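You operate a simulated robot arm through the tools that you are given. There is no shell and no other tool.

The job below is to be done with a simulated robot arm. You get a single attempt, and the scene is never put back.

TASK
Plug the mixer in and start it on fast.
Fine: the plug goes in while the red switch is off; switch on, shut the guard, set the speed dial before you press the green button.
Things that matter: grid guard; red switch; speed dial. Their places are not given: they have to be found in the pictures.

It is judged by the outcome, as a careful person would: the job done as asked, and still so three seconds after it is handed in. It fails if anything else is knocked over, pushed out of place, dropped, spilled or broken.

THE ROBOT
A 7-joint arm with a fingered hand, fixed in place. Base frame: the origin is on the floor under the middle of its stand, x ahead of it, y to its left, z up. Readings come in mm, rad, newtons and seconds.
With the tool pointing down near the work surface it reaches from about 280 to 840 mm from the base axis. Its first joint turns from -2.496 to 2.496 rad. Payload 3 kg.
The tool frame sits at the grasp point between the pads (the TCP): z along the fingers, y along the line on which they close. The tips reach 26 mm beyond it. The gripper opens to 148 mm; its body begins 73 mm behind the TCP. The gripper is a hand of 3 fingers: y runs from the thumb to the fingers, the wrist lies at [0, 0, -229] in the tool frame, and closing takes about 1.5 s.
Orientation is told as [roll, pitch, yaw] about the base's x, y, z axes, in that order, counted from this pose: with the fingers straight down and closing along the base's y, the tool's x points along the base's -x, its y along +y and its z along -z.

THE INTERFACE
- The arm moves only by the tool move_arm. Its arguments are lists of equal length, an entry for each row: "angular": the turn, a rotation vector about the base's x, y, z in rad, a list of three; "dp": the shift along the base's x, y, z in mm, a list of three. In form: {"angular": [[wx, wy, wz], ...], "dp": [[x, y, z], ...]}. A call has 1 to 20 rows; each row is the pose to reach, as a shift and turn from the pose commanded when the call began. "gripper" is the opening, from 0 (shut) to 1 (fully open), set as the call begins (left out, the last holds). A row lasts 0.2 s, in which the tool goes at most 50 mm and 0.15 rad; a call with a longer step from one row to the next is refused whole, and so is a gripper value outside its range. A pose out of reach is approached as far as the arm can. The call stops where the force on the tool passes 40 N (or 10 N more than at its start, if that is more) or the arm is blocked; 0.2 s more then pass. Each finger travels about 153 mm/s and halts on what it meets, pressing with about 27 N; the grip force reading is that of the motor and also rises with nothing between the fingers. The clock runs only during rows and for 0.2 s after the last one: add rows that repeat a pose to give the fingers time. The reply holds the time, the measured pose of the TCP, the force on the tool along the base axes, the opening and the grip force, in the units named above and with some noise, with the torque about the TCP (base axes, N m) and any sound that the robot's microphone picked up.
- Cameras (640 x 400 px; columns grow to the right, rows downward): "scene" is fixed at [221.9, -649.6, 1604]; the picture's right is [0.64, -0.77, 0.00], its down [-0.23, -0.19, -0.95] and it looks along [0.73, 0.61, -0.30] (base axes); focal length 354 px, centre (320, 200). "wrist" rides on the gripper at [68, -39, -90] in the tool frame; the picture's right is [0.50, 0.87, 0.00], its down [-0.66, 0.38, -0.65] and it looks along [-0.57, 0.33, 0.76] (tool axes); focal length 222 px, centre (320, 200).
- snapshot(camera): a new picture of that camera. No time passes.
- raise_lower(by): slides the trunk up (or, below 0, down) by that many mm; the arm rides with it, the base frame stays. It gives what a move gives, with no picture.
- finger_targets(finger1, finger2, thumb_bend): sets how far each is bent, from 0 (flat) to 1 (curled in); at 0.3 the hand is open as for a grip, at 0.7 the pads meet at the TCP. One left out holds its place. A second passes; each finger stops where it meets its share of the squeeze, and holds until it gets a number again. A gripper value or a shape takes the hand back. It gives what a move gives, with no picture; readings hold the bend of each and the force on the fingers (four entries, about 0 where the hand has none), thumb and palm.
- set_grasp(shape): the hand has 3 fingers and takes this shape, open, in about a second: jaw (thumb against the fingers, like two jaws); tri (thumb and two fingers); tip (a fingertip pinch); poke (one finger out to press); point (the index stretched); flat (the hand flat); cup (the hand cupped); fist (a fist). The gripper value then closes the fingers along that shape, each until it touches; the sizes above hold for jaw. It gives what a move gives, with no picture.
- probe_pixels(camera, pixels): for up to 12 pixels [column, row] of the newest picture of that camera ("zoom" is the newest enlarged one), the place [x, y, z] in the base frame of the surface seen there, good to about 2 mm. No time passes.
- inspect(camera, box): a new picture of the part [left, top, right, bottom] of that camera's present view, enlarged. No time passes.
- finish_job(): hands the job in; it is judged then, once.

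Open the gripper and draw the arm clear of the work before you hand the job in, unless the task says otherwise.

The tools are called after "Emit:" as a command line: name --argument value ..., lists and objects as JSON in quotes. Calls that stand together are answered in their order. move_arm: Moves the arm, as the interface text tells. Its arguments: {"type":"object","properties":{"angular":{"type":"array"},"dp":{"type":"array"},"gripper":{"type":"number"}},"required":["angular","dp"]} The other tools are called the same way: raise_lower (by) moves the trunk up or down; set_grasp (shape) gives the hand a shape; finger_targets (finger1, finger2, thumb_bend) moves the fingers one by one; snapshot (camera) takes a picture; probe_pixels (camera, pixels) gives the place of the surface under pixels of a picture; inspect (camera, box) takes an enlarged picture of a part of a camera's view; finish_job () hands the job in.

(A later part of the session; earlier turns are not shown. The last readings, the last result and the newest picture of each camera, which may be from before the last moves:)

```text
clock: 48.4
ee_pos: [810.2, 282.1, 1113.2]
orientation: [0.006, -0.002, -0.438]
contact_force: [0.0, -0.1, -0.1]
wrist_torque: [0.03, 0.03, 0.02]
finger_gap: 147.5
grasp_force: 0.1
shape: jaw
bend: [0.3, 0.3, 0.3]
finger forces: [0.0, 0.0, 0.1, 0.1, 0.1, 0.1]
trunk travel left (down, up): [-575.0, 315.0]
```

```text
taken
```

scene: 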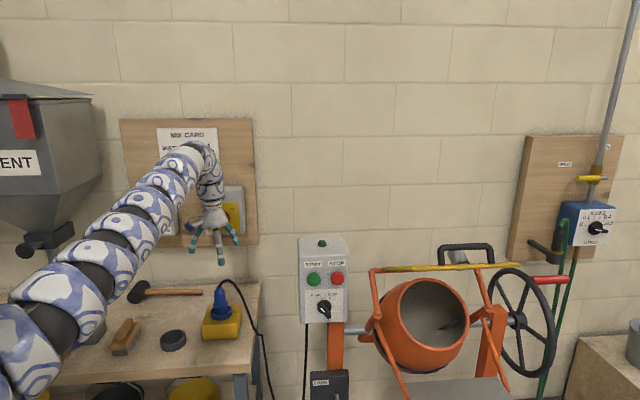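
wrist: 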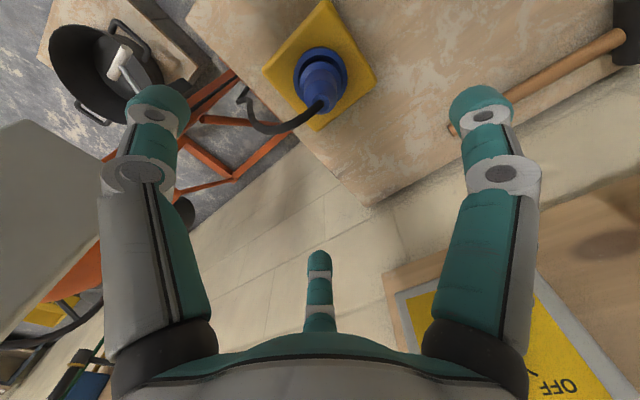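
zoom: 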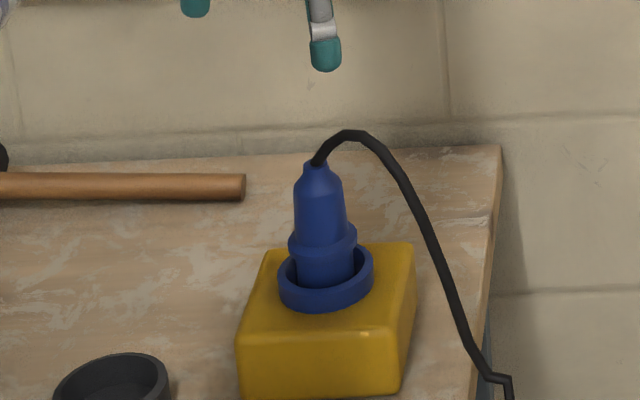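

The plug is in place with the hand clear. Next the red switch: I yaw the hand to the neutral roll (ψ=45°), then tilt it to point horizontally at the wall, about 180 mm in front of the switch.

Emit:
move_arm --angular '[[0, 0, 0.136], [0, 0, 0.272], [0, 0, 0.407], [0, 0, 0.543], [0, 0, 0.679], [0, 0, 0.814], [0, 0, 0.95], [0, 0, 1.086], [0, 0, 1.222], [0, 0, 1.222]]' --dp '[[0, 0, 3], [0, 0, 6], [0, 0, 9], [0, 0, 12], [0, 0, 15], [0, 0, 18], [0, 0, 20], [0, 0, 22], [0, 0, 24], [0, 0, 24]]'

Emit:
move_arm --angular '[[0.101, -0.101, 0], [0.202, -0.202, 0], [0.303, -0.303, 0], [0.404, -0.404, 0], [0.505, -0.505, 0], [0.606, -0.606, 0], [0.707, -0.707, 0], [0.808, -0.808, 0], [0.909, -0.909, 0], [1.01, -1.01, 0], [1.1107, -1.1107, 0], [1.1107, -1.1107, 0]]' --dp '[[0, 0, 0], [0, 0, 0], [0, 0, 0], [0, 0, 0], [0, 0, 0], [0, 0, 0], [0, 0, 0], [0, 0, 0], [0, 0, 0], [0, 0, 0], [0, 0, 0], [0, 0, 0]]'

Emit:
snapshot --camera "wrist"

Emit:
snapshot --camera "scene"

```text
clock: 50.6
ee_pos: [800.3, 281.7, 1134.5]
orientation: [0.004, -0.004, 0.786]
contact_force: [-0.9, 0.5, 0.0]
wrist_torque: [0.0, 0.01, -0.02]
finger_gap: 147.8
grasp_force: 0.2
shape: jaw
bend: [0.3, 0.3, 0.3]
finger forces: [0.0, 0.1, 0.0, 0.0, 0.1, 0.0]
out of reach, approached as far as the arm can: row 8, 9, 10
trunk travel left (down, up): [-575.0, 315.0]
```

```text
clock: 53.2
ee_pos: [799.4, 281.4, 1135.0]
orientation: [3.048, -1.566, -2.256]
contact_force: [-0.4, 0.3, -0.5]
wrist_torque: [0.0, -0.02, 0.04]
finger_gap: 147.7
grasp_force: 0.1
shape: jaw
bend: [0.3, 0.3, 0.3]
finger forces: [0.0, 0.0, 0.1, 0.1, 0.1, 0.0]
trunk travel left (down, up): [-575.0, 315.0]
```

```text
taken
```

wrist: 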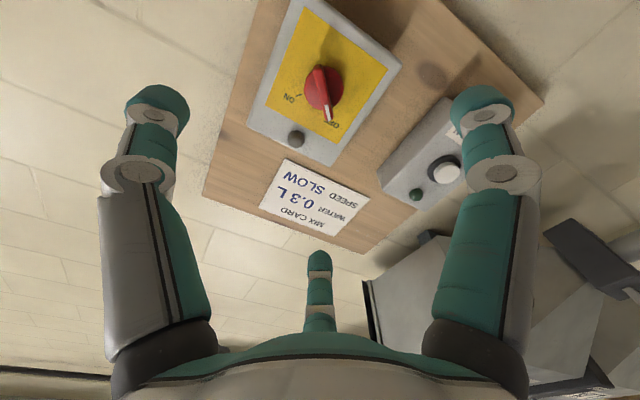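

```text
taken
```

scene: 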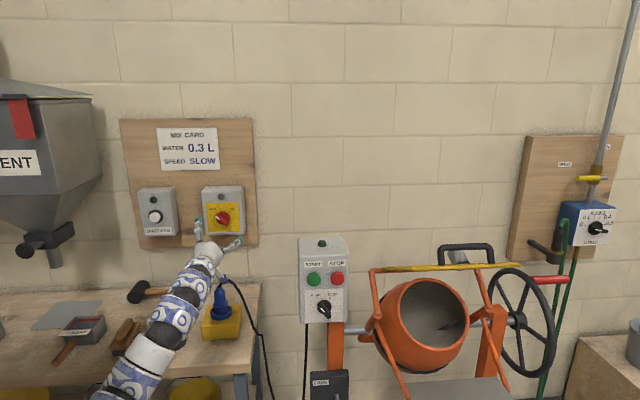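

The hand now points at the wall; the switch is clearly visible in the wrist view at (325,90) with the white mark pointing to OFF. I enlarge and probe the knob.

Emit:
inspect --camera "wrist" --box '[260, 30, 400, 150]'

Emit:
probe_pixels --camera "zoom" --pixels '[[285, 190], [310, 265], [270, 175], [300, 200], [270, 230], [335, 180], [250, 180], [200, 100], [420, 120], [250, 320], [290, 155], [320, 225]]'

Emit:
inspect --camera "scene" --box '[195, 180, 250, 245]'

```text
3.33 times, centred on (330, 90) of wrist
```

zoom: 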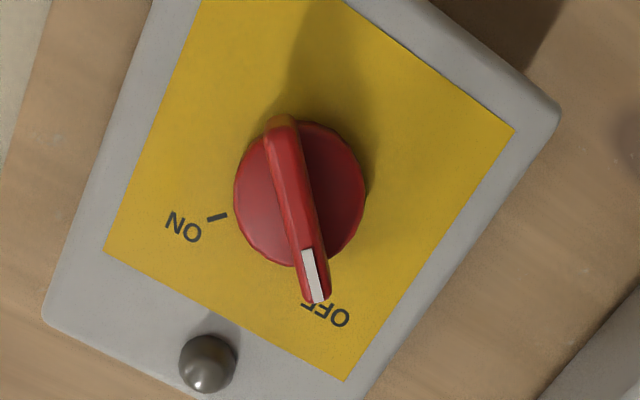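

```text
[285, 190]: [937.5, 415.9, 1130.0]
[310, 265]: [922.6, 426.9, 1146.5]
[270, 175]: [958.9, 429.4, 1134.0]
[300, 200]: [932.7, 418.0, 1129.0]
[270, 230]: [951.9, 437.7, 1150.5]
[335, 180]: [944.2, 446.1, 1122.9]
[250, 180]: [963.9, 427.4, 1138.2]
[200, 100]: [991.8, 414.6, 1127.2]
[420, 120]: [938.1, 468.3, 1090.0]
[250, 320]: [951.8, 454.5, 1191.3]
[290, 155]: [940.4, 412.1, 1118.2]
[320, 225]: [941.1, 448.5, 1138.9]
```

```text
6.15 times, centred on (222, 212) of scene
```

zoom: 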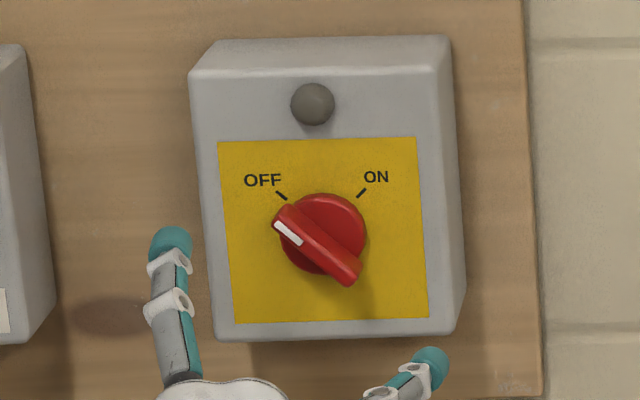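

Bar front lies at w≈956, disc front at w≈982, face at w≈994.5 (w=(x+y)/√2), with the knob axis at u≈361, z≈1133.6. I cross-check with scene probes and roll the hand -45° about the wall normal so the fingers straddle the bar.

Emit:
probe_pixels --camera "zoom" --pixels '[[285, 228], [320, 250], [350, 275], [340, 210], [355, 235], [300, 262], [320, 197], [366, 237], [312, 95], [312, 120], [297, 100]]'

Emit:
move_arm --angular '[[-0.0925, -0.0925, 0], [-0.185, -0.185, 0], [-0.2775, -0.2775, 0], [-0.37, -0.37, 0], [-0.4625, -0.4625, 0], [-0.555, -0.555, 0], [-0.555, -0.555, 0]]' --dp '[[0, 0, 0], [0, 0, 0], [0, 0, 0], [0, 0, 0], [0, 0, 0], [0, 0, 0], [0, 0, 0]]'

Emit:
snapshot --camera "wrist"

```text
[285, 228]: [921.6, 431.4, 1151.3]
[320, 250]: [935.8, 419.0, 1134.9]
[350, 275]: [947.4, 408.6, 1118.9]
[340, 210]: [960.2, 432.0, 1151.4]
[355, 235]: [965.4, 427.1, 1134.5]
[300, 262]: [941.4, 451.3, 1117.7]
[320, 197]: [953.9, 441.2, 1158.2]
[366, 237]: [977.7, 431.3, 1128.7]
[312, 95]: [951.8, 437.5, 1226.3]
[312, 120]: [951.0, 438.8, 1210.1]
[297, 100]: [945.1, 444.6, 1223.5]
```

```text
clock: 54.8
ee_pos: [798.8, 282.4, 1133.6]
orientation: [-1.571, -0.786, 2.362]
contact_force: [-0.9, 0.6, 0.0]
wrist_torque: [0.02, -0.01, 0.01]
finger_gap: 148.1
grasp_force: 0.0
shape: jaw
bend: [0.3, 0.3, 0.3]
finger forces: [0.1, 0.0, 0.0, 0.1, 0.0, 0.0]
trunk travel left (down, up): [-575.0, 315.0]
```

```text
taken
```

wrist: 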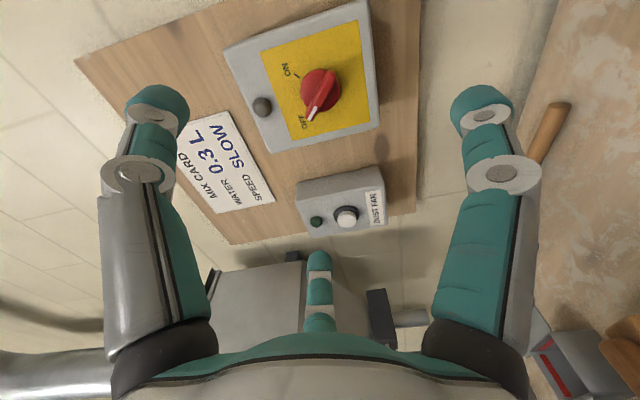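

Both views agree on the axis (u≈361.5, z≈1134.5); the bar is at about 43–45°. I advance 120 mm toward the knob while centring, then check.

Emit:
move_arm --angular '[[0, 0, 0], [0, 0, 0], [0, 0, 0], [0, 0, 0], [0, 0, 0]]' --dp '[[20, 22, 0], [41, 44, 0.5], [62, 66, 1], [82.2, 87.5, 1], [82.2, 87.5, 1]]'

Emit:
snapshot --camera "wrist"

Emit:
inspect --camera "scene" --box '[170, 170, 270, 260]'

```text
clock: 56.0
ee_pos: [882.3, 368.4, 1133.9]
orientation: [-1.571, -0.785, 2.36]
contact_force: [0.0, 0.3, 0.5]
wrist_torque: [-0.01, 0.02, -0.02]
finger_gap: 148.1
grasp_force: 0.1
shape: jaw
bend: [0.3, 0.3, 0.3]
finger forces: [0.1, 0.0, 0.1, 0.1, 0.0, 0.0]
trunk travel left (down, up): [-575.0, 315.0]
```

```text
taken
```

wrist: 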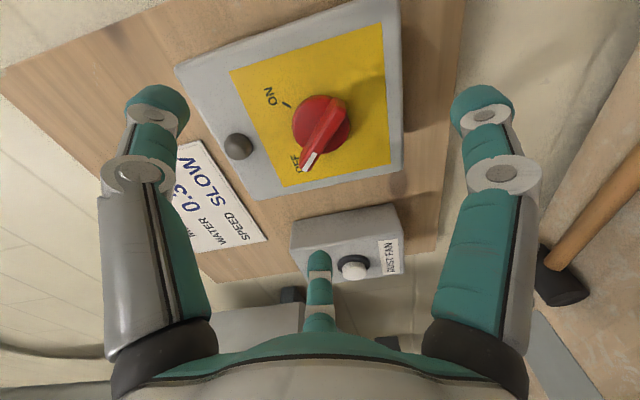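

```text
4.44 times, centred on (220, 215) of scene
```

zoom: 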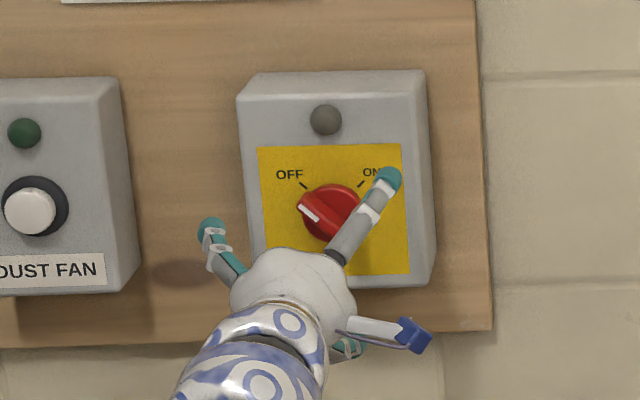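

The knob sits on the tool axis to within ~2 mm and the bar lies along the tool's x axis as wanted. I advance the remaining 68 mm slowly so the fingertips end just short of the disc.

Emit:
move_arm --angular '[[0, 0, 0], [0, 0, 0], [0, 0, 0], [0, 0, 0], [0, 0, 0], [0, 0, 0]]' --dp '[[14, 14.2, 0], [25, 25.4, -0.5], [35, 35.6, -1], [42, 42.7, -1], [47.7, 48.4, -1], [47.7, 48.4, -1]]'

Emit:
snapshot --camera "wrist"

Emit:
inspect --camera "scene" --box '[180, 170, 260, 250]'

```text
clock: 57.4
ee_pos: [932.1, 417.7, 1133.3]
orientation: [-1.569, -0.787, 2.359]
contact_force: [1.1, 0.3, 0.5]
wrist_torque: [-0.02, 0.01, -0.01]
finger_gap: 147.8
grasp_force: 0.0
shape: jaw
bend: [0.3, 0.3, 0.3]
finger forces: [0.0, 0.0, 0.0, 0.0, 0.1, 0.1]
trunk travel left (down, up): [-575.0, 315.0]
```

```text
taken
```

wrist: 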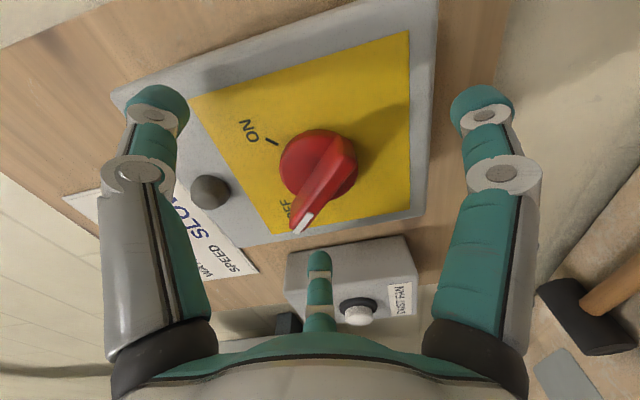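

```text
5.00 times, centred on (220, 210) of scene
```

zoom: 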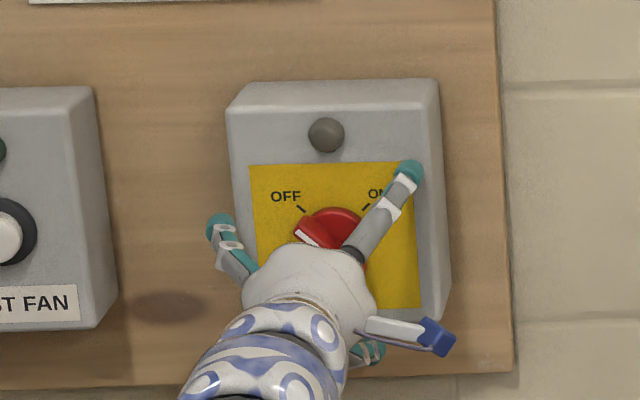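

The hand is at w≈954 around the knob, with the open fingertips clear of box and lamp. I close the fingers on the bar.

Emit:
move_arm --angular '[[0, 0, 0], [0, 0, 0], [0, 0, 0], [0, 0, 0], [0, 0, 0], [0, 0, 0], [0, 0, 0], [0, 0, 0]]' --dp '[[0, 0, 0], [0, 0, 0], [0, 0, 0], [0, 0, 0], [0, 0, 0], [0, 0, 0], [0, 0, 0], [0, 0, 0]]' --gripper 0

Emit:
snapshot --camera "wrist"

Emit:
inspect --camera "scene" --box '[180, 170, 260, 250]'

```text
clock: 59.2
ee_pos: [931.9, 418.4, 1134.2]
orientation: [-1.572, -0.787, 2.361]
contact_force: [1.8, -1.3, 1.9]
wrist_torque: [0.09, -0.15, -0.21]
finger_gap: 7.9
grasp_force: 27.0
shape: jaw
bend: [0.77, 0.77, 0.7]
finger forces: [18.4, 18.3, 0.1, 0.0, 33.2, 0.1]
trunk travel left (down, up): [-575.0, 315.0]
```

```text
taken
```

wrist: 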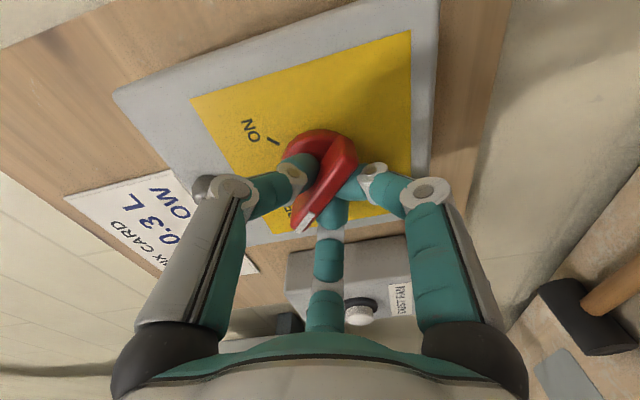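

```text
5.00 times, centred on (220, 210) of scene
```

zoom: 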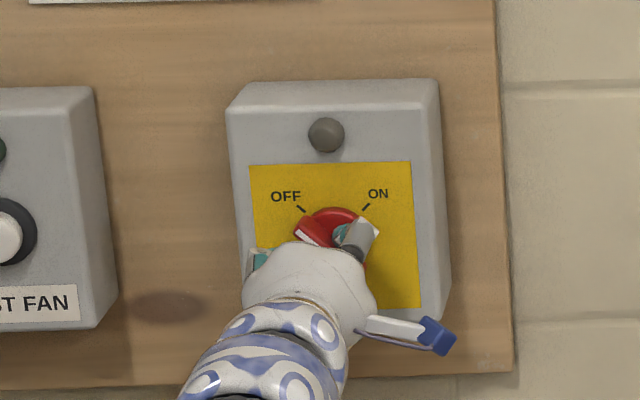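

The bar is held between thumb and both fingers (gap 7.9 mm). I rotate the tool clockwise about the wall normal by 45° first, then check.

Emit:
move_arm --angular '[[0.0925, 0.0925, 0], [0.185, 0.185, 0], [0.2776, 0.2776, 0], [0.37, 0.37, 0], [0.4627, 0.4627, 0], [0.5553, 0.5553, 0]]' --dp '[[0, 0, 0], [0, 0, 0], [0, 0, 0], [0, 0, 0], [0, 0, 0], [0, 0, 0]]'

Emit:
inspect --camera "scene" --box '[180, 170, 260, 250]'

Emit:
snapshot --camera "wrist"

```text
clock: 60.6
ee_pos: [930.3, 418.0, 1133.2]
orientation: [2.511, -1.567, -1.723]
contact_force: [1.1, 4.4, 5.0]
wrist_torque: [0.03, -0.12, -0.24]
finger_gap: 7.2
grasp_force: 27.0
shape: jaw
bend: [0.76, 0.76, 0.7]
finger forces: [22.7, 20.0, 0.1, 0.0, 32.5, 0.1]
trunk travel left (down, up): [-575.0, 315.0]
```

```text
5.00 times, centred on (220, 210) of scene
```

zoom: 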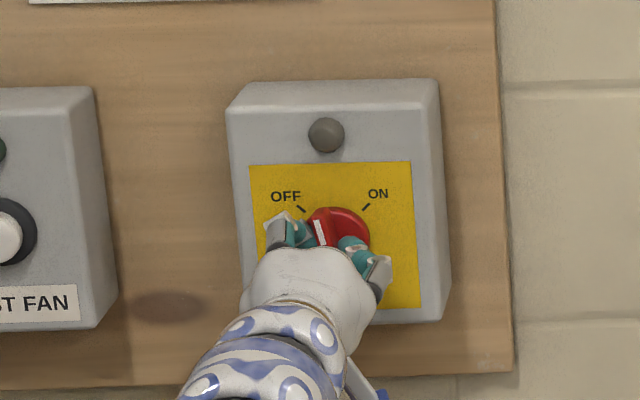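

```text
taken
```

wrist: 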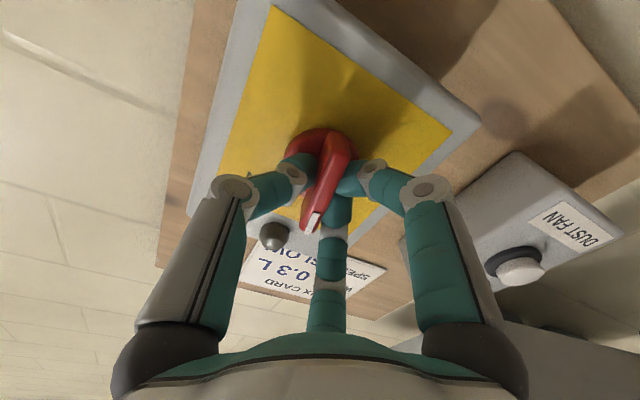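

The knob turns with the hand (mark now pointing about straight up). I continue the clockwise turn toward ON in another 45° plus a little, watching force and sound.

Emit:
move_arm --angular '[[0.0925, 0.0925, 0], [0.185, 0.185, 0], [0.2776, 0.2776, 0], [0.37, 0.37, 0], [0.4627, 0.4627, 0], [0.5553, 0.5553, 0], [0.5553, 0.5553, 0]]' --dp '[[0, 0, 0], [0, 0, 0], [0, 0, 0], [0, 0, 0], [0, 0, 0], [0, 0, 0], [0, 0, 0]]'

Emit:
inspect --camera "scene" --box '[180, 170, 260, 250]'

Emit:
snapshot --camera "wrist"

```text
clock: 62.2
ee_pos: [929.9, 419.8, 1133.0]
orientation: [1.577, -0.784, -0.788]
contact_force: [-10.0, 4.3, -7.6]
wrist_torque: [-0.2, 0.16, 0.1]
finger_gap: 6.7
grasp_force: 27.4
shape: jaw
bend: [0.76, 0.76, 0.7]
finger forces: [25.4, 20.5, 0.1, 0.1, 30.5, 0.0]
trunk travel left (down, up): [-575.0, 315.0]
```

```text
5.00 times, centred on (220, 210) of scene
```

zoom: 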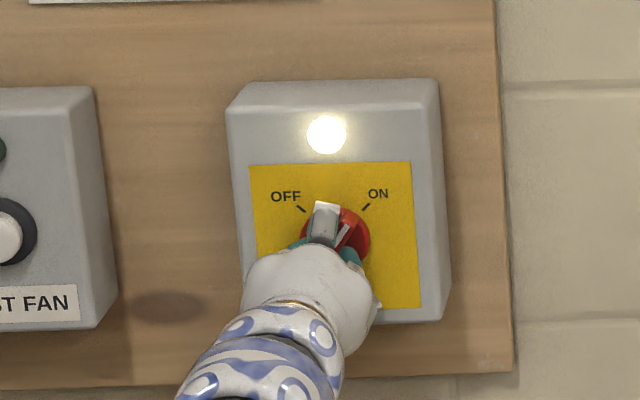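

```text
taken
```

wrist: 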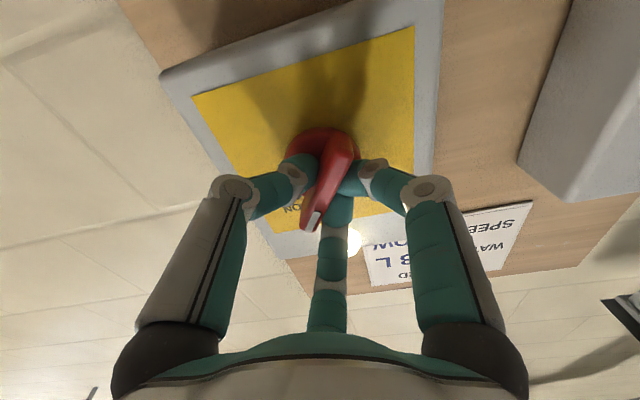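

The switch's lamp is lit. Before releasing I check the mixer's control box for a power lamp.

Emit:
inspect --camera "scene" --box '[280, 225, 370, 335]'

Emit:
move_arm --angular '[[0.053, 0.053, 0], [0.053, 0.053, 0]]' --dp '[[0, 0, 0], [0, 0, 0]]'

Emit:
inspect --camera "scene" --box '[150, 250, 290, 340]'

```text
3.64 times, centred on (325, 280) of scene
```

zoom: 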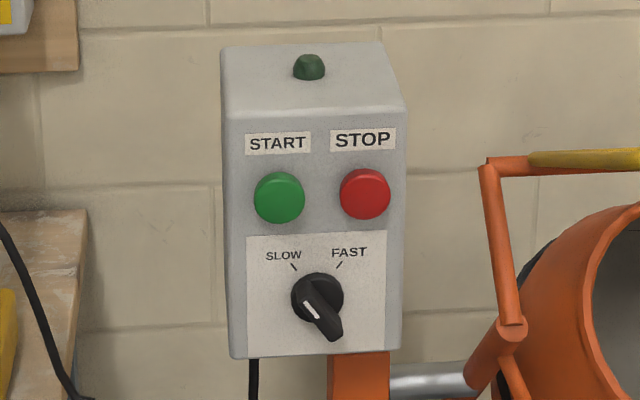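

```text
clock: 62.8
ee_pos: [929.2, 418.3, 1132.9]
orientation: [1.576, -0.71, -0.788]
contact_force: [-12.7, 4.8, -9.0]
wrist_torque: [-0.2, 0.24, 0.09]
finger_gap: 6.7
grasp_force: 27.1
shape: jaw
bend: [0.76, 0.76, 0.7]
finger forces: [25.4, 20.3, 0.0, 0.0, 30.7, 0.0]
trunk travel left (down, up): [-575.0, 315.0]
```

```text
4.44 times, centred on (220, 295) of scene
```

zoom: 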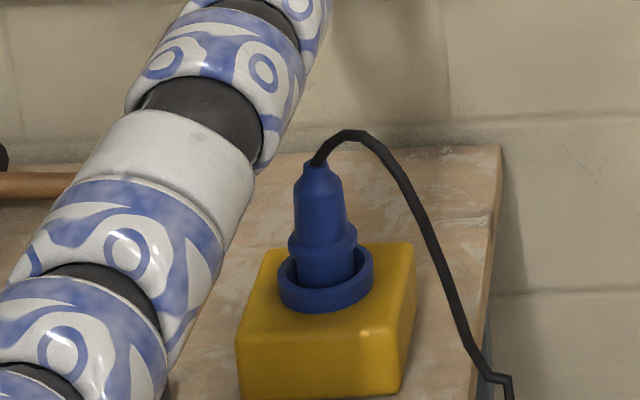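

The turn is complete and the plug remains seated. I open the fingers only a little (to stay clear of the lamp), back straight off the wall, and check the knob.

Emit:
move_arm --angular '[[0, 0, 0], [0, 0, 0], [0, 0, 0], [0, 0, 0]]' --dp '[[0, 0, 0], [0, 0, 0], [0, 0, 0], [0, 0, 0]]' --gripper 0.35

Emit:
move_arm --angular '[[0, 0, 0], [0, 0, 0], [0, 0, 0], [0, 0, 0], [0, 0, 0], [0, 0, 0]]' --dp '[[-8, -8, 0], [-20, -20, 0], [-40, -40, 0], [-70, -70, 0], [-105, -105, 0], [-105, -105, 0]]'

Emit:
inspect --camera "scene" --box '[180, 170, 260, 250]'

Emit:
snapshot --camera "wrist"

```text
clock: 63.8
ee_pos: [930.6, 418.4, 1133.0]
orientation: [1.58, -0.711, -0.791]
contact_force: [-0.8, 0.0, 2.1]
wrist_torque: [0.0, -0.02, -0.03]
finger_gap: 52.1
grasp_force: 0.1
shape: jaw
bend: [0.77, 0.77, 0.7]
finger forces: [0.0, 0.8, 0.0, 0.0, 0.0, 0.0]
trunk travel left (down, up): [-575.0, 315.0]
```

```text
clock: 65.2
ee_pos: [825.4, 314.1, 1133.2]
orientation: [1.576, -0.712, -0.79]
contact_force: [-0.5, -0.9, -0.6]
wrist_torque: [-0.03, 0.03, -0.01]
finger_gap: 51.7
grasp_force: 0.1
shape: jaw
bend: [0.77, 0.77, 0.7]
finger forces: [0.1, 0.0, 0.0, 0.0, 0.0, 0.0]
trunk travel left (down, up): [-575.0, 315.0]
```

```text
5.00 times, centred on (220, 210) of scene
```

zoom: 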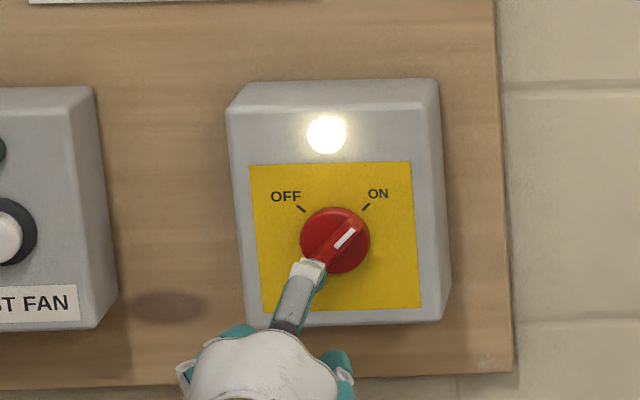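

```text
taken
```

wrist: 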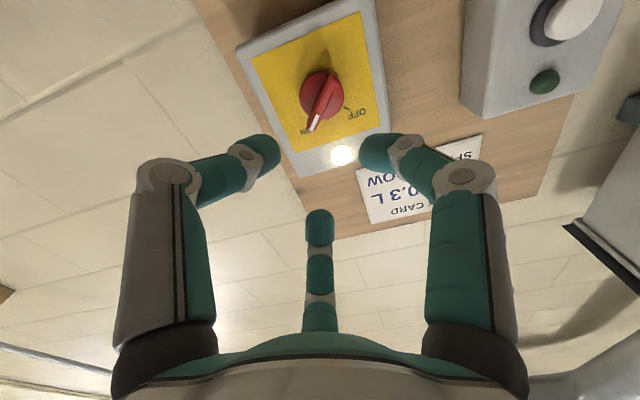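

The red switch is ON with its lamp lit. Next the guard: I probe the guard, its hinge and the drum mouth to understand how it closes.

Emit:
snapshot --camera "scene"

Emit:
probe_pixels --camera "scene" --pixels '[[425, 279], [384, 330], [466, 325], [428, 373], [378, 320], [490, 313], [371, 275], [375, 300], [480, 280], [395, 360], [500, 350], [388, 269]]'

Emit:
inspect --camera "scene" --box '[360, 255, 440, 325]'

Emit:
inspect --camera "scene" --box '[440, 255, 530, 325]'

Emit:
inspect --camera "scene" --box '[300, 300, 540, 400]'

```text
taken
```

scene: 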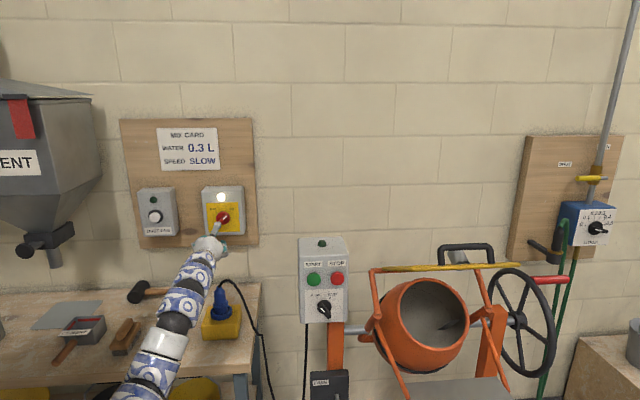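

```text
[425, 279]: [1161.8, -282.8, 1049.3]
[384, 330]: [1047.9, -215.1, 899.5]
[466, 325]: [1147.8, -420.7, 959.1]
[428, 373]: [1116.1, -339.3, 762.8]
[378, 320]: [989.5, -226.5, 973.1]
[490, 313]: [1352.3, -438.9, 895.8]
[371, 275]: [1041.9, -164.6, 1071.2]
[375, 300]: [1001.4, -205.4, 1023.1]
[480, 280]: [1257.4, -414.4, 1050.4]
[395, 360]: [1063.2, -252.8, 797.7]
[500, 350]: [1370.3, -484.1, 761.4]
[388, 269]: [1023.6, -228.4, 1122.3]
```

```text
5.71 times, centred on (400, 290) of scene
```

zoom: 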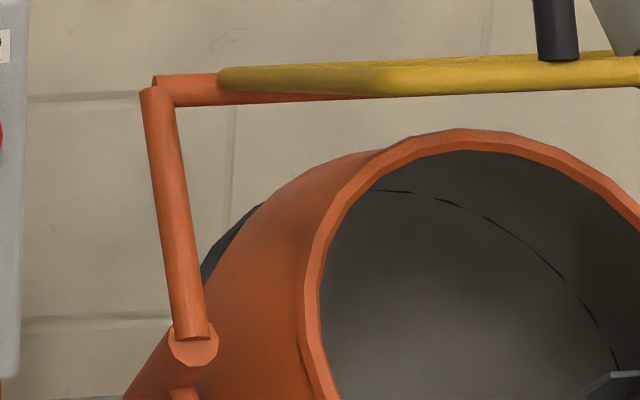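

```text
5.71 times, centred on (485, 290) of scene
```

zoom: 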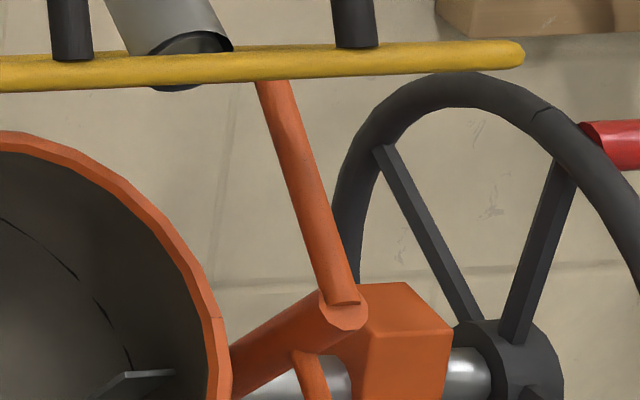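

```text
2.67 times, centred on (420, 350) of scene
```

zoom: 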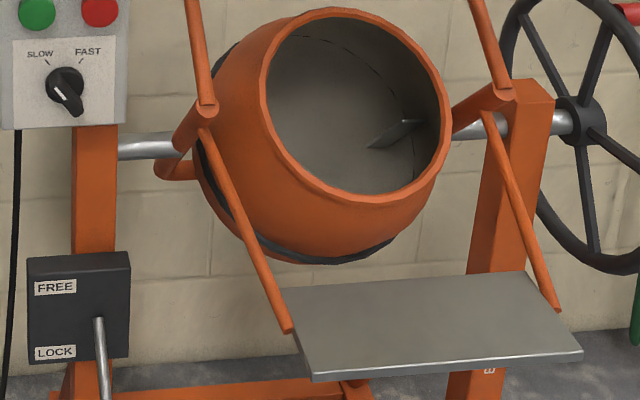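

The guard hinges at about (w≈640, z≈1090) with its free edge at (w≈394, z≈1213); the drum mouth plane slopes about 40° below horizontal, so the guard must swing down ~67°. I will grip the handle bar (along u, at w≈414, z≈1254). First I back away from the wall and roll the hand so the thumb is below.

Emit:
move_arm --angular '[[0.06, 0.06, 0], [0.12, 0.12, 0], [0.18, 0.18, 0], [0.24, 0.24, 0], [0.3, 0.3, 0], [0.36, 0.36, 0], [0.42, 0.42, 0], [0.48, 0.48, 0], [0.5023, 0.5023, 0], [0.5023, 0.5023, 0]]' --dp '[[-23, -28, 18], [-46, -56, 37], [-69, -84, 56], [-92, -113, 75], [-115, -141, 94], [-138, -169, 113], [-161, -197, 132], [-184, -226, 151], [-205, -254, 170], [-205, -254, 170]]'

Emit:
snapshot --camera "scene"

```text
clock: 67.6
ee_pos: [704.3, 43.9, 1265.9]
orientation: [1.574, -0.004, -0.735]
contact_force: [0.6, 1.2, 0.0]
wrist_torque: [0.01, 0.04, 0.0]
finger_gap: 51.9
grasp_force: 0.1
shape: jaw
bend: [0.77, 0.77, 0.7]
finger forces: [0.0, 0.0, 0.0, 0.1, 0.0, 0.0]
out of reach, approached as far as the arm can: row 6, 7, 8, 9, 10
trunk travel left (down, up): [-575.0, 315.0]
stopped in row 10: the arm was blocked; the commanded pose is now the measured one
```

```text
taken
```

scene: 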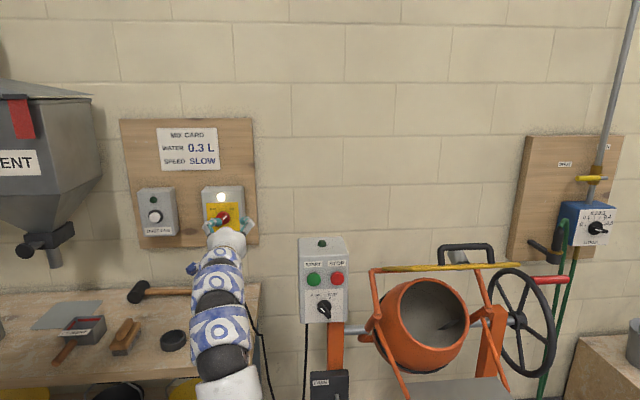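

The arm could not come closer with that orientation, but it is clear of everything. Now I yaw toward the radial direction while moving across in front of the mixer at a safe distance.

Emit:
move_arm --angular '[[0, 0, -0.057], [0, 0, -0.114], [0, 0, -0.171], [0, 0, -0.228], [0, 0, -0.285], [0, 0, -0.342], [0, 0, -0.4], [0, 0, -0.457], [0, 0, -0.514], [0, 0, -0.571], [0, 0, -0.571]]' --dp '[[5, -44, 6], [10, -88, 12], [16, -133, 19], [24, -177, 25], [33, -222, 32], [43, -266, 38], [54, -311, 45], [65, -355, 51], [76, -400, 58], [86, -444, 64], [86, -444, 64]]'

Emit:
snapshot --camera "scene"

Emit:
snapshot --camera "wrist"

```text
clock: 70.0
ee_pos: [792.0, -403.8, 1330.2]
orientation: [1.574, -0.006, -1.306]
contact_force: [0.3, 0.6, 0.2]
wrist_torque: [0.01, -0.02, 0.0]
finger_gap: 51.8
grasp_force: 0.0
shape: jaw
bend: [0.77, 0.77, 0.7]
finger forces: [0.0, 0.0, 0.0, 0.0, 0.1, 0.1]
out of reach, approached as far as the arm can: row 1, 2, 3, 4
trunk travel left (down, up): [-575.0, 315.0]
```

```text
taken
```

scene: 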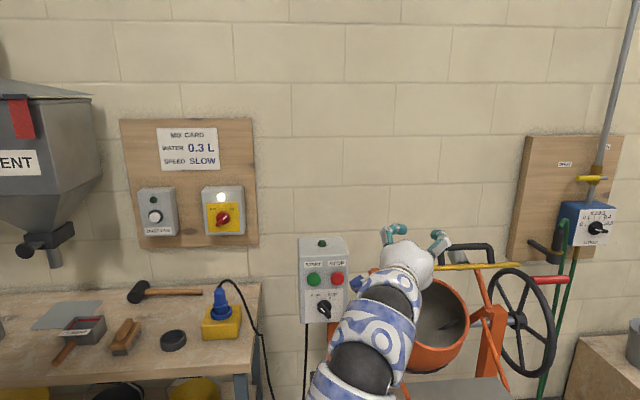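

```text
taken
```

wrist: 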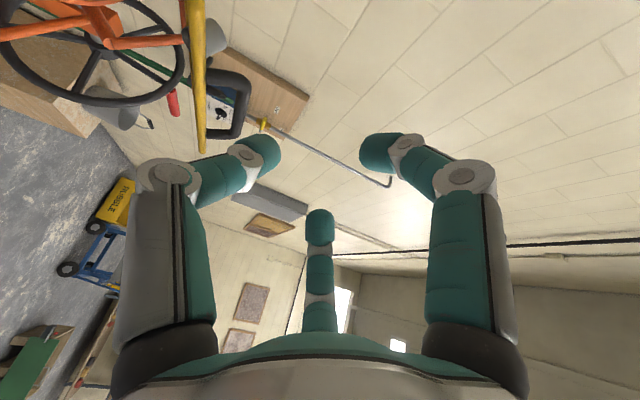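

Both the plug and the lit switch remain as set. I now pitch the hand down 35° about the handle's axis direction, so it points at the handle, and look.

Emit:
move_arm --angular '[[-0.087, 0.087, 0], [-0.174, 0.174, 0], [-0.26, 0.26, 0], [-0.347, 0.347, 0], [-0.434, 0.434, 0], [-0.434, 0.434, 0]]' --dp '[[0, 0, 0], [0, 0, 0], [0, 0, 0], [0, 0, 0], [0, 0, 0], [0, 0, 0]]'

Emit:
snapshot --camera "wrist"

Emit:
snapshot --camera "scene"

```text
clock: 71.4
ee_pos: [790.9, -400.4, 1330.2]
orientation: [1.025, -0.294, -1.224]
contact_force: [-0.3, 0.0, -0.2]
wrist_torque: [-0.03, 0.01, -0.03]
finger_gap: 51.7
grasp_force: 0.1
shape: jaw
bend: [0.77, 0.77, 0.7]
finger forces: [0.1, 0.0, 0.1, 0.1, 0.0, 0.0]
trunk travel left (down, up): [-575.0, 315.0]
```

```text
taken
```

wrist: 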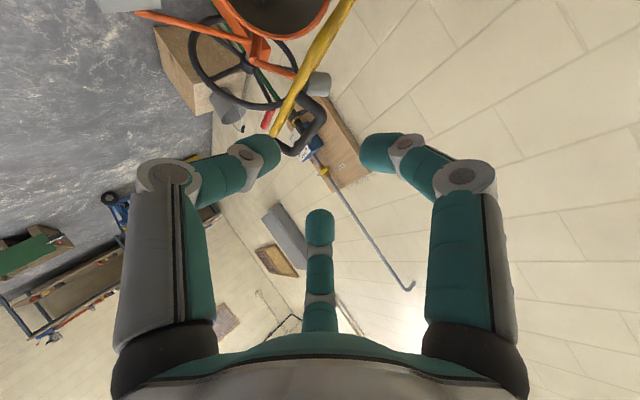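

```text
taken
```

scene: 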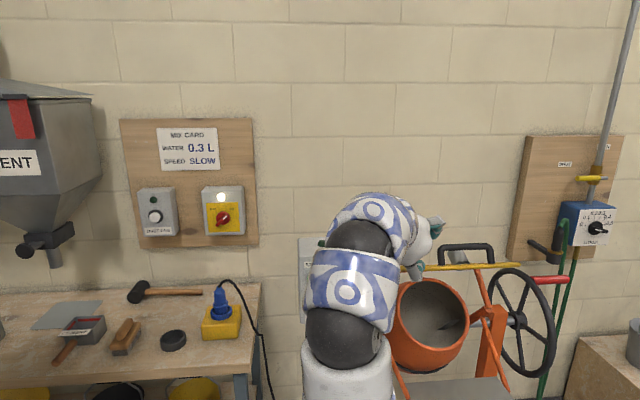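

The handle appears at about (305,125) in the wrist view. I enlarge and probe handle and guard there.

Emit:
inspect --camera "wrist" --box '[220, 0, 400, 170]'

Emit:
probe_pixels --camera "zoom" --pixels '[[385, 250], [380, 260], [352, 222], [340, 180], [300, 200], [310, 280], [260, 285], [300, 140], [230, 320], [400, 20], [330, 310], [360, 300]]'

Emit:
inspect --camera "scene" --box '[390, 220, 540, 320]'

```text
2.35 times, centred on (310, 85) of wrist
```

zoom: 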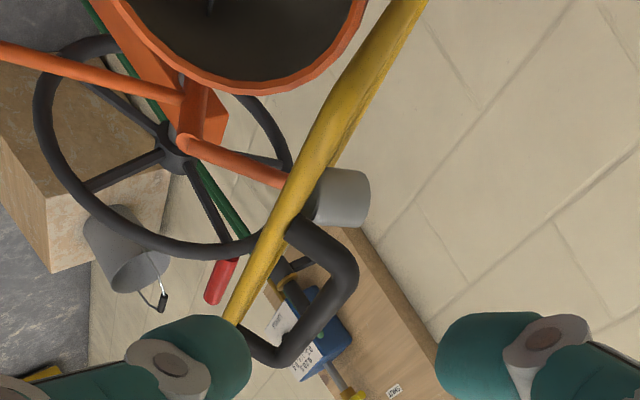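

```text
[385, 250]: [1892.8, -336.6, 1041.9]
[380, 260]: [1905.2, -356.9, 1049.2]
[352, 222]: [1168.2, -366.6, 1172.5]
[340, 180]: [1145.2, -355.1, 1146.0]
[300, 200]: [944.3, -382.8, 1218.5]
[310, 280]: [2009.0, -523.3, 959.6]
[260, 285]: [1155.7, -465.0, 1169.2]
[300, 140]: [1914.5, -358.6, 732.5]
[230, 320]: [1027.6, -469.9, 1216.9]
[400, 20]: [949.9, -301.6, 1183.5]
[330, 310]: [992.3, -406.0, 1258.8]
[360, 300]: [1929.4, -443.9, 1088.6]
```

```text
4.00 times, centred on (465, 270) of scene
```

zoom: 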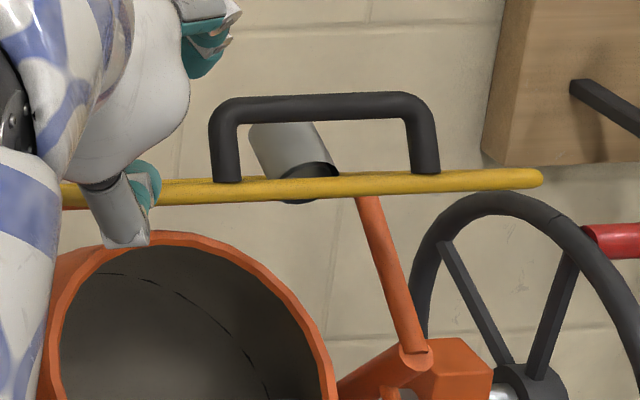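

The handle bar (⌀≈16 mm) is centred near w≈422, z≈1254, u≈960–1080, with only ~30 mm between bar and grid, so gripping it with thick fingers is tight. Pushing the bar down with a fist is safer; I form a fist here and look at its shape.

Emit:
set_grasp --shape "fist"

Emit:
snapshot --camera "wrist"

Emit:
inspect --camera "scene" --box '[330, 180, 540, 320]'

```text
clock: 72.3
ee_pos: [791.5, -401.0, 1330.1]
orientation: [1.025, -0.295, -1.219]
contact_force: [-0.2, -0.8, 0.2]
wrist_torque: [-0.01, 0.01, -0.03]
finger_gap: 0.3
grasp_force: 0.1
shape: fist
bend: [1.0, 1.0, 0.58]
finger forces: [0.0, 0.0, 0.1, 0.0, 0.0, 0.0]
trunk travel left (down, up): [-575.0, 315.0]
```

```text
taken
```

wrist: 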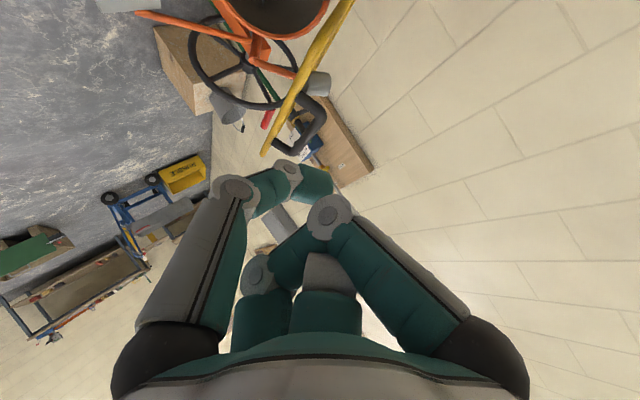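

```text
2.86 times, centred on (435, 250) of scene
```

zoom: 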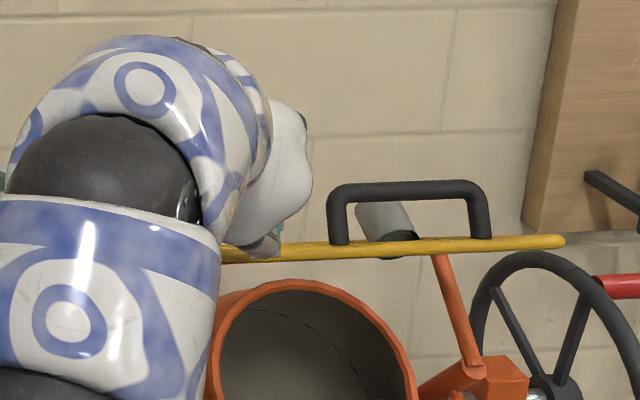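

The fist has the thumb across the front (underside about 53 mm below the tool axis on the thumb side). I move it high over the handle first: target TCP about (1036,-374,1390).

Emit:
move_arm --angular '[[0, 0, 0], [0, 0, 0], [0, 0, 0], [0, 0, 0], [0, 0, 0], [0, 0, 0], [0, 0, 0], [0, 0, 0]]' --dp '[[10, 2, 40], [40, 5, 60], [82, 9, 60], [123, 14, 60], [164, 18, 60], [205, 23, 60], [245, 27, 60], [245, 27, 60]]'

Emit:
snapshot --camera "scene"

Emit:
snapshot --camera "wrist"

```text
clock: 74.1
ee_pos: [1037.1, -373.9, 1391.1]
orientation: [1.025, -0.295, -1.221]
contact_force: [0.5, 0.7, -0.1]
wrist_torque: [0.0, 0.02, 0.0]
finger_gap: 0.1
grasp_force: 0.1
shape: fist
bend: [1.0, 1.0, 0.58]
finger forces: [0.1, 0.0, 0.0, 0.0, 0.0, 0.0]
trunk travel left (down, up): [-575.0, 315.0]
```

```text
taken
```

scene: 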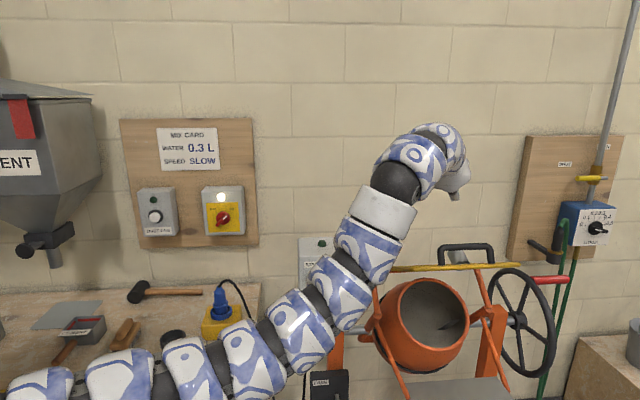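

```text
taken
```

wrist: 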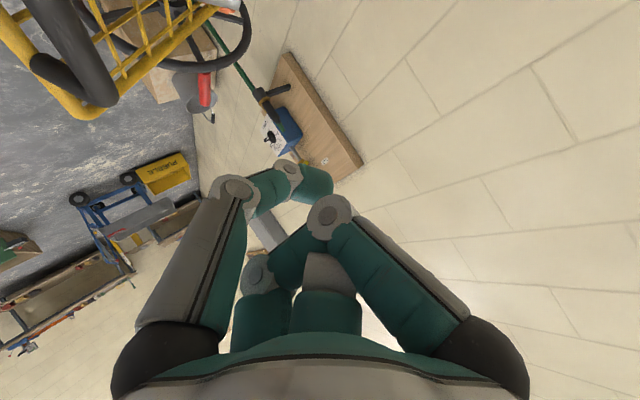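

Reach is fine. The fist is above the handle bar; I lower to z≈1315 and check the gap to the bar.

Emit:
move_arm --angular '[[0, 0, 0], [0, 0, 0], [0, 0, 0], [0, 0, 0], [0, 0, 0]]' --dp '[[0, 0, -22], [0, 0, -44], [0, 0, -62], [0, 0, -76], [0, 0, -76]]'

Emit:
inspect --camera "scene" --box '[390, 180, 540, 290]'

Emit:
snapshot --camera "wrist"

```text
clock: 75.3
ee_pos: [1036.3, -372.0, 1314.7]
orientation: [1.026, -0.296, -1.223]
contact_force: [-0.1, 0.0, -0.5]
wrist_torque: [0.0, -0.01, 0.02]
finger_gap: 0.0
grasp_force: 0.1
shape: fist
bend: [1.0, 1.0, 0.58]
finger forces: [0.0, 0.0, 0.0, 0.0, 0.1, 0.1]
trunk travel left (down, up): [-575.0, 315.0]
```

```text
3.64 times, centred on (465, 235) of scene
```

zoom: 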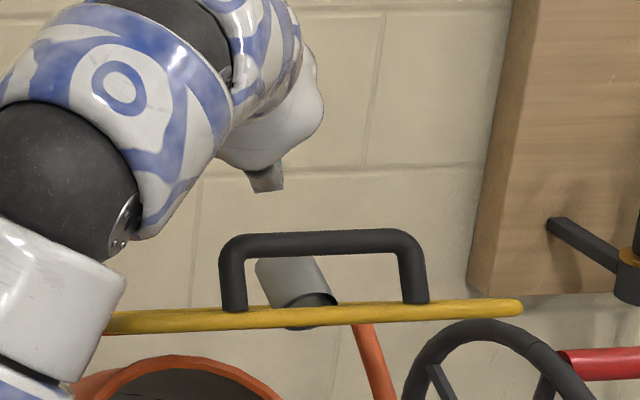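

```text
taken
```

wrist: 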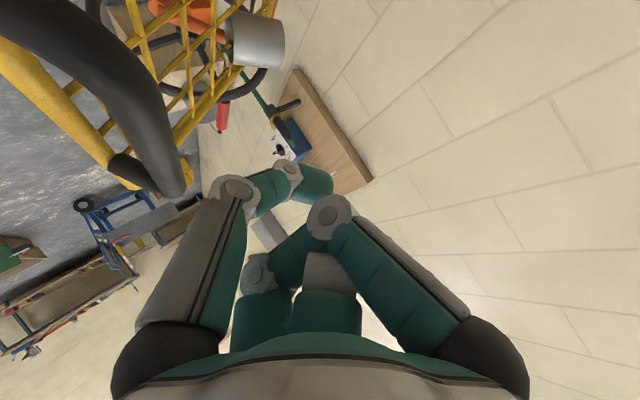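

The bar is just under the thumb side of the fist (left in the wrist view, about 20 mm away). I push down along the guard's arc, the first ~7° only, and check the reaction.

Emit:
move_arm --angular '[[0, 0, 0], [0, 0, 0], [0, 0, 0], [0, 0, 0], [0, 0, 0], [0, 0, 0]]' --dp '[[-1, -1, -8], [-1.4, -1.4, -15], [-3, -3, -22], [-7, -7, -31], [-10.5, -10.5, -38.5], [-14.2, -14.2, -46]]'

Emit:
inspect --camera "scene" --box '[360, 180, 540, 310]'

Emit:
snapshot --camera "wrist"

```text
clock: 76.7
ee_pos: [1021.7, -387.3, 1267.7]
orientation: [1.025, -0.295, -1.222]
contact_force: [-0.8, 0.2, 0.2]
wrist_torque: [-0.02, -0.03, 0.0]
finger_gap: 0.2
grasp_force: 0.0
shape: fist
bend: [1.0, 1.0, 0.58]
finger forces: [0.0, 0.1, 0.0, 0.0, 0.1, 0.0]
trunk travel left (down, up): [-575.0, 315.0]
```

```text
3.08 times, centred on (450, 245) of scene
```

zoom: 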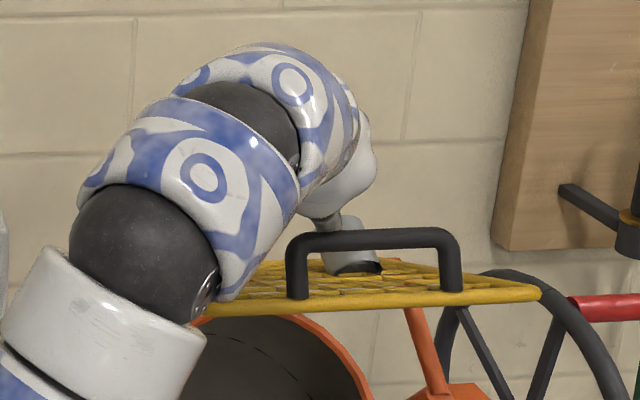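

```text
taken
```

wrist: 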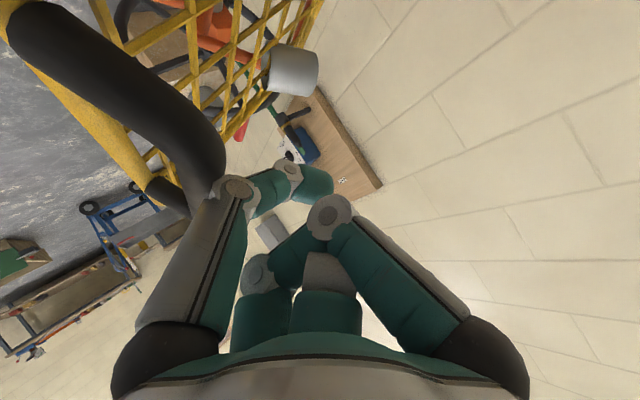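

The guard is yielding easily (force ≈0) and its grid is now tilting into view. I continue down the arc.

Emit:
move_arm --angular '[[0, 0, 0], [0, 0, 0], [0, 0, 0], [0, 0, 0], [0, 0, 0], [0, 0, 0], [0, 0, 0]]' --dp '[[-7.8, -7.8, -21], [-14.2, -14.2, -43], [-19.3, -19.3, -65.8], [-23, -23, -89], [-25.2, -25.2, -112.7], [-25.9, -25.9, -136.5], [-25.9, -25.9, -136.5]]'

Emit:
inspect --camera "scene" --box '[340, 180, 540, 320]'

Emit:
snapshot --camera "wrist"

```text
clock: 78.3
ee_pos: [997.7, -413.3, 1131.1]
orientation: [1.027, -0.295, -1.221]
contact_force: [-0.3, -0.3, -1.0]
wrist_torque: [-0.02, -0.01, -0.02]
finger_gap: 0.0
grasp_force: 0.1
shape: fist
bend: [1.0, 1.0, 0.58]
finger forces: [0.0, 0.0, 0.0, 0.1, 0.1, 0.0]
trunk travel left (down, up): [-575.0, 315.0]
```

```text
2.86 times, centred on (440, 250) of scene
```

zoom: 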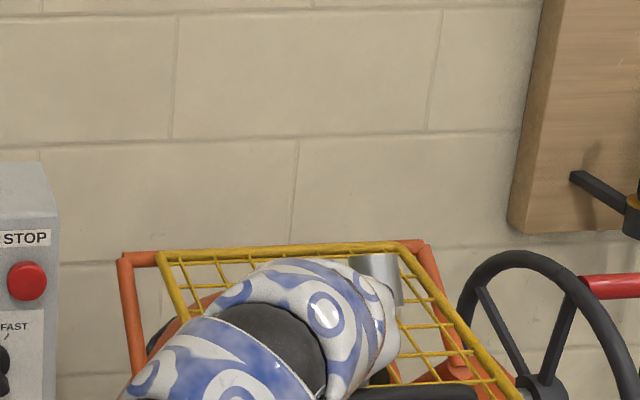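

```text
taken
```

wrist: 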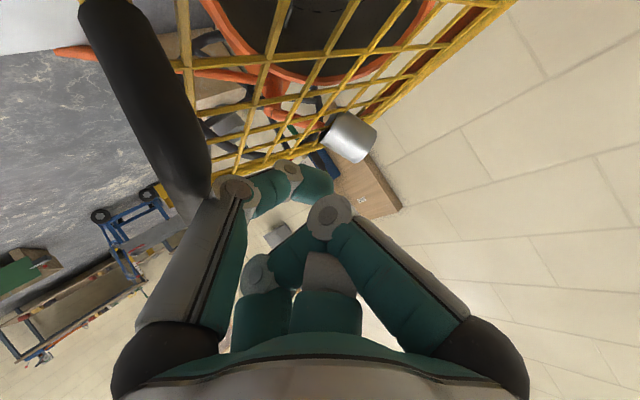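

The guard swings down smoothly and holds where it is left (now about 7° below horizontal). For the second half I lift off 50 mm and pitch the fist a further 25° down, so that its front can press the bar toward the drum.

Emit:
move_arm --angular '[[0, 0, 0], [0, 0, 0], [-0.077, 0.077, 0], [-0.154, 0.154, 0], [-0.231, 0.231, 0], [-0.3085, 0.3085, 0], [-0.3085, 0.3085, 0]]' --dp '[[0, 0, 25], [0, 0, 50], [-5, -5, 50], [-10, -10, 50], [-15, -15, 50], [-21, -21, 50], [-21, -21, 50]]'

Emit:
inspect --camera "scene" --box '[340, 180, 540, 320]'

Emit:
snapshot --camera "wrist"

```text
clock: 79.9
ee_pos: [976.4, -433.0, 1180.9]
orientation: [0.584, -0.45, -1.058]
contact_force: [0.3, 0.2, -0.8]
wrist_torque: [0.0, 0.05, 0.01]
finger_gap: 0.1
grasp_force: 0.1
shape: fist
bend: [1.0, 1.0, 0.58]
finger forces: [0.1, 0.0, 0.0, 0.0, 0.0, 0.0]
trunk travel left (down, up): [-575.0, 315.0]
```

```text
2.86 times, centred on (440, 250) of scene
```

zoom: 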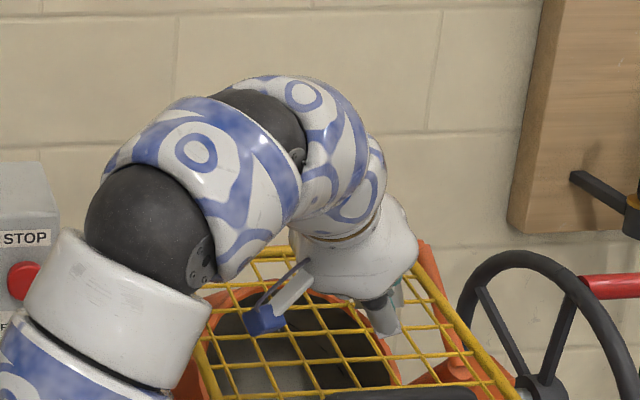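

```text
taken
```

wrist: 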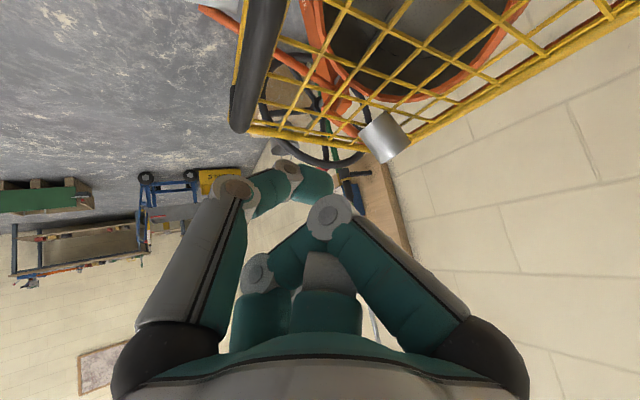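

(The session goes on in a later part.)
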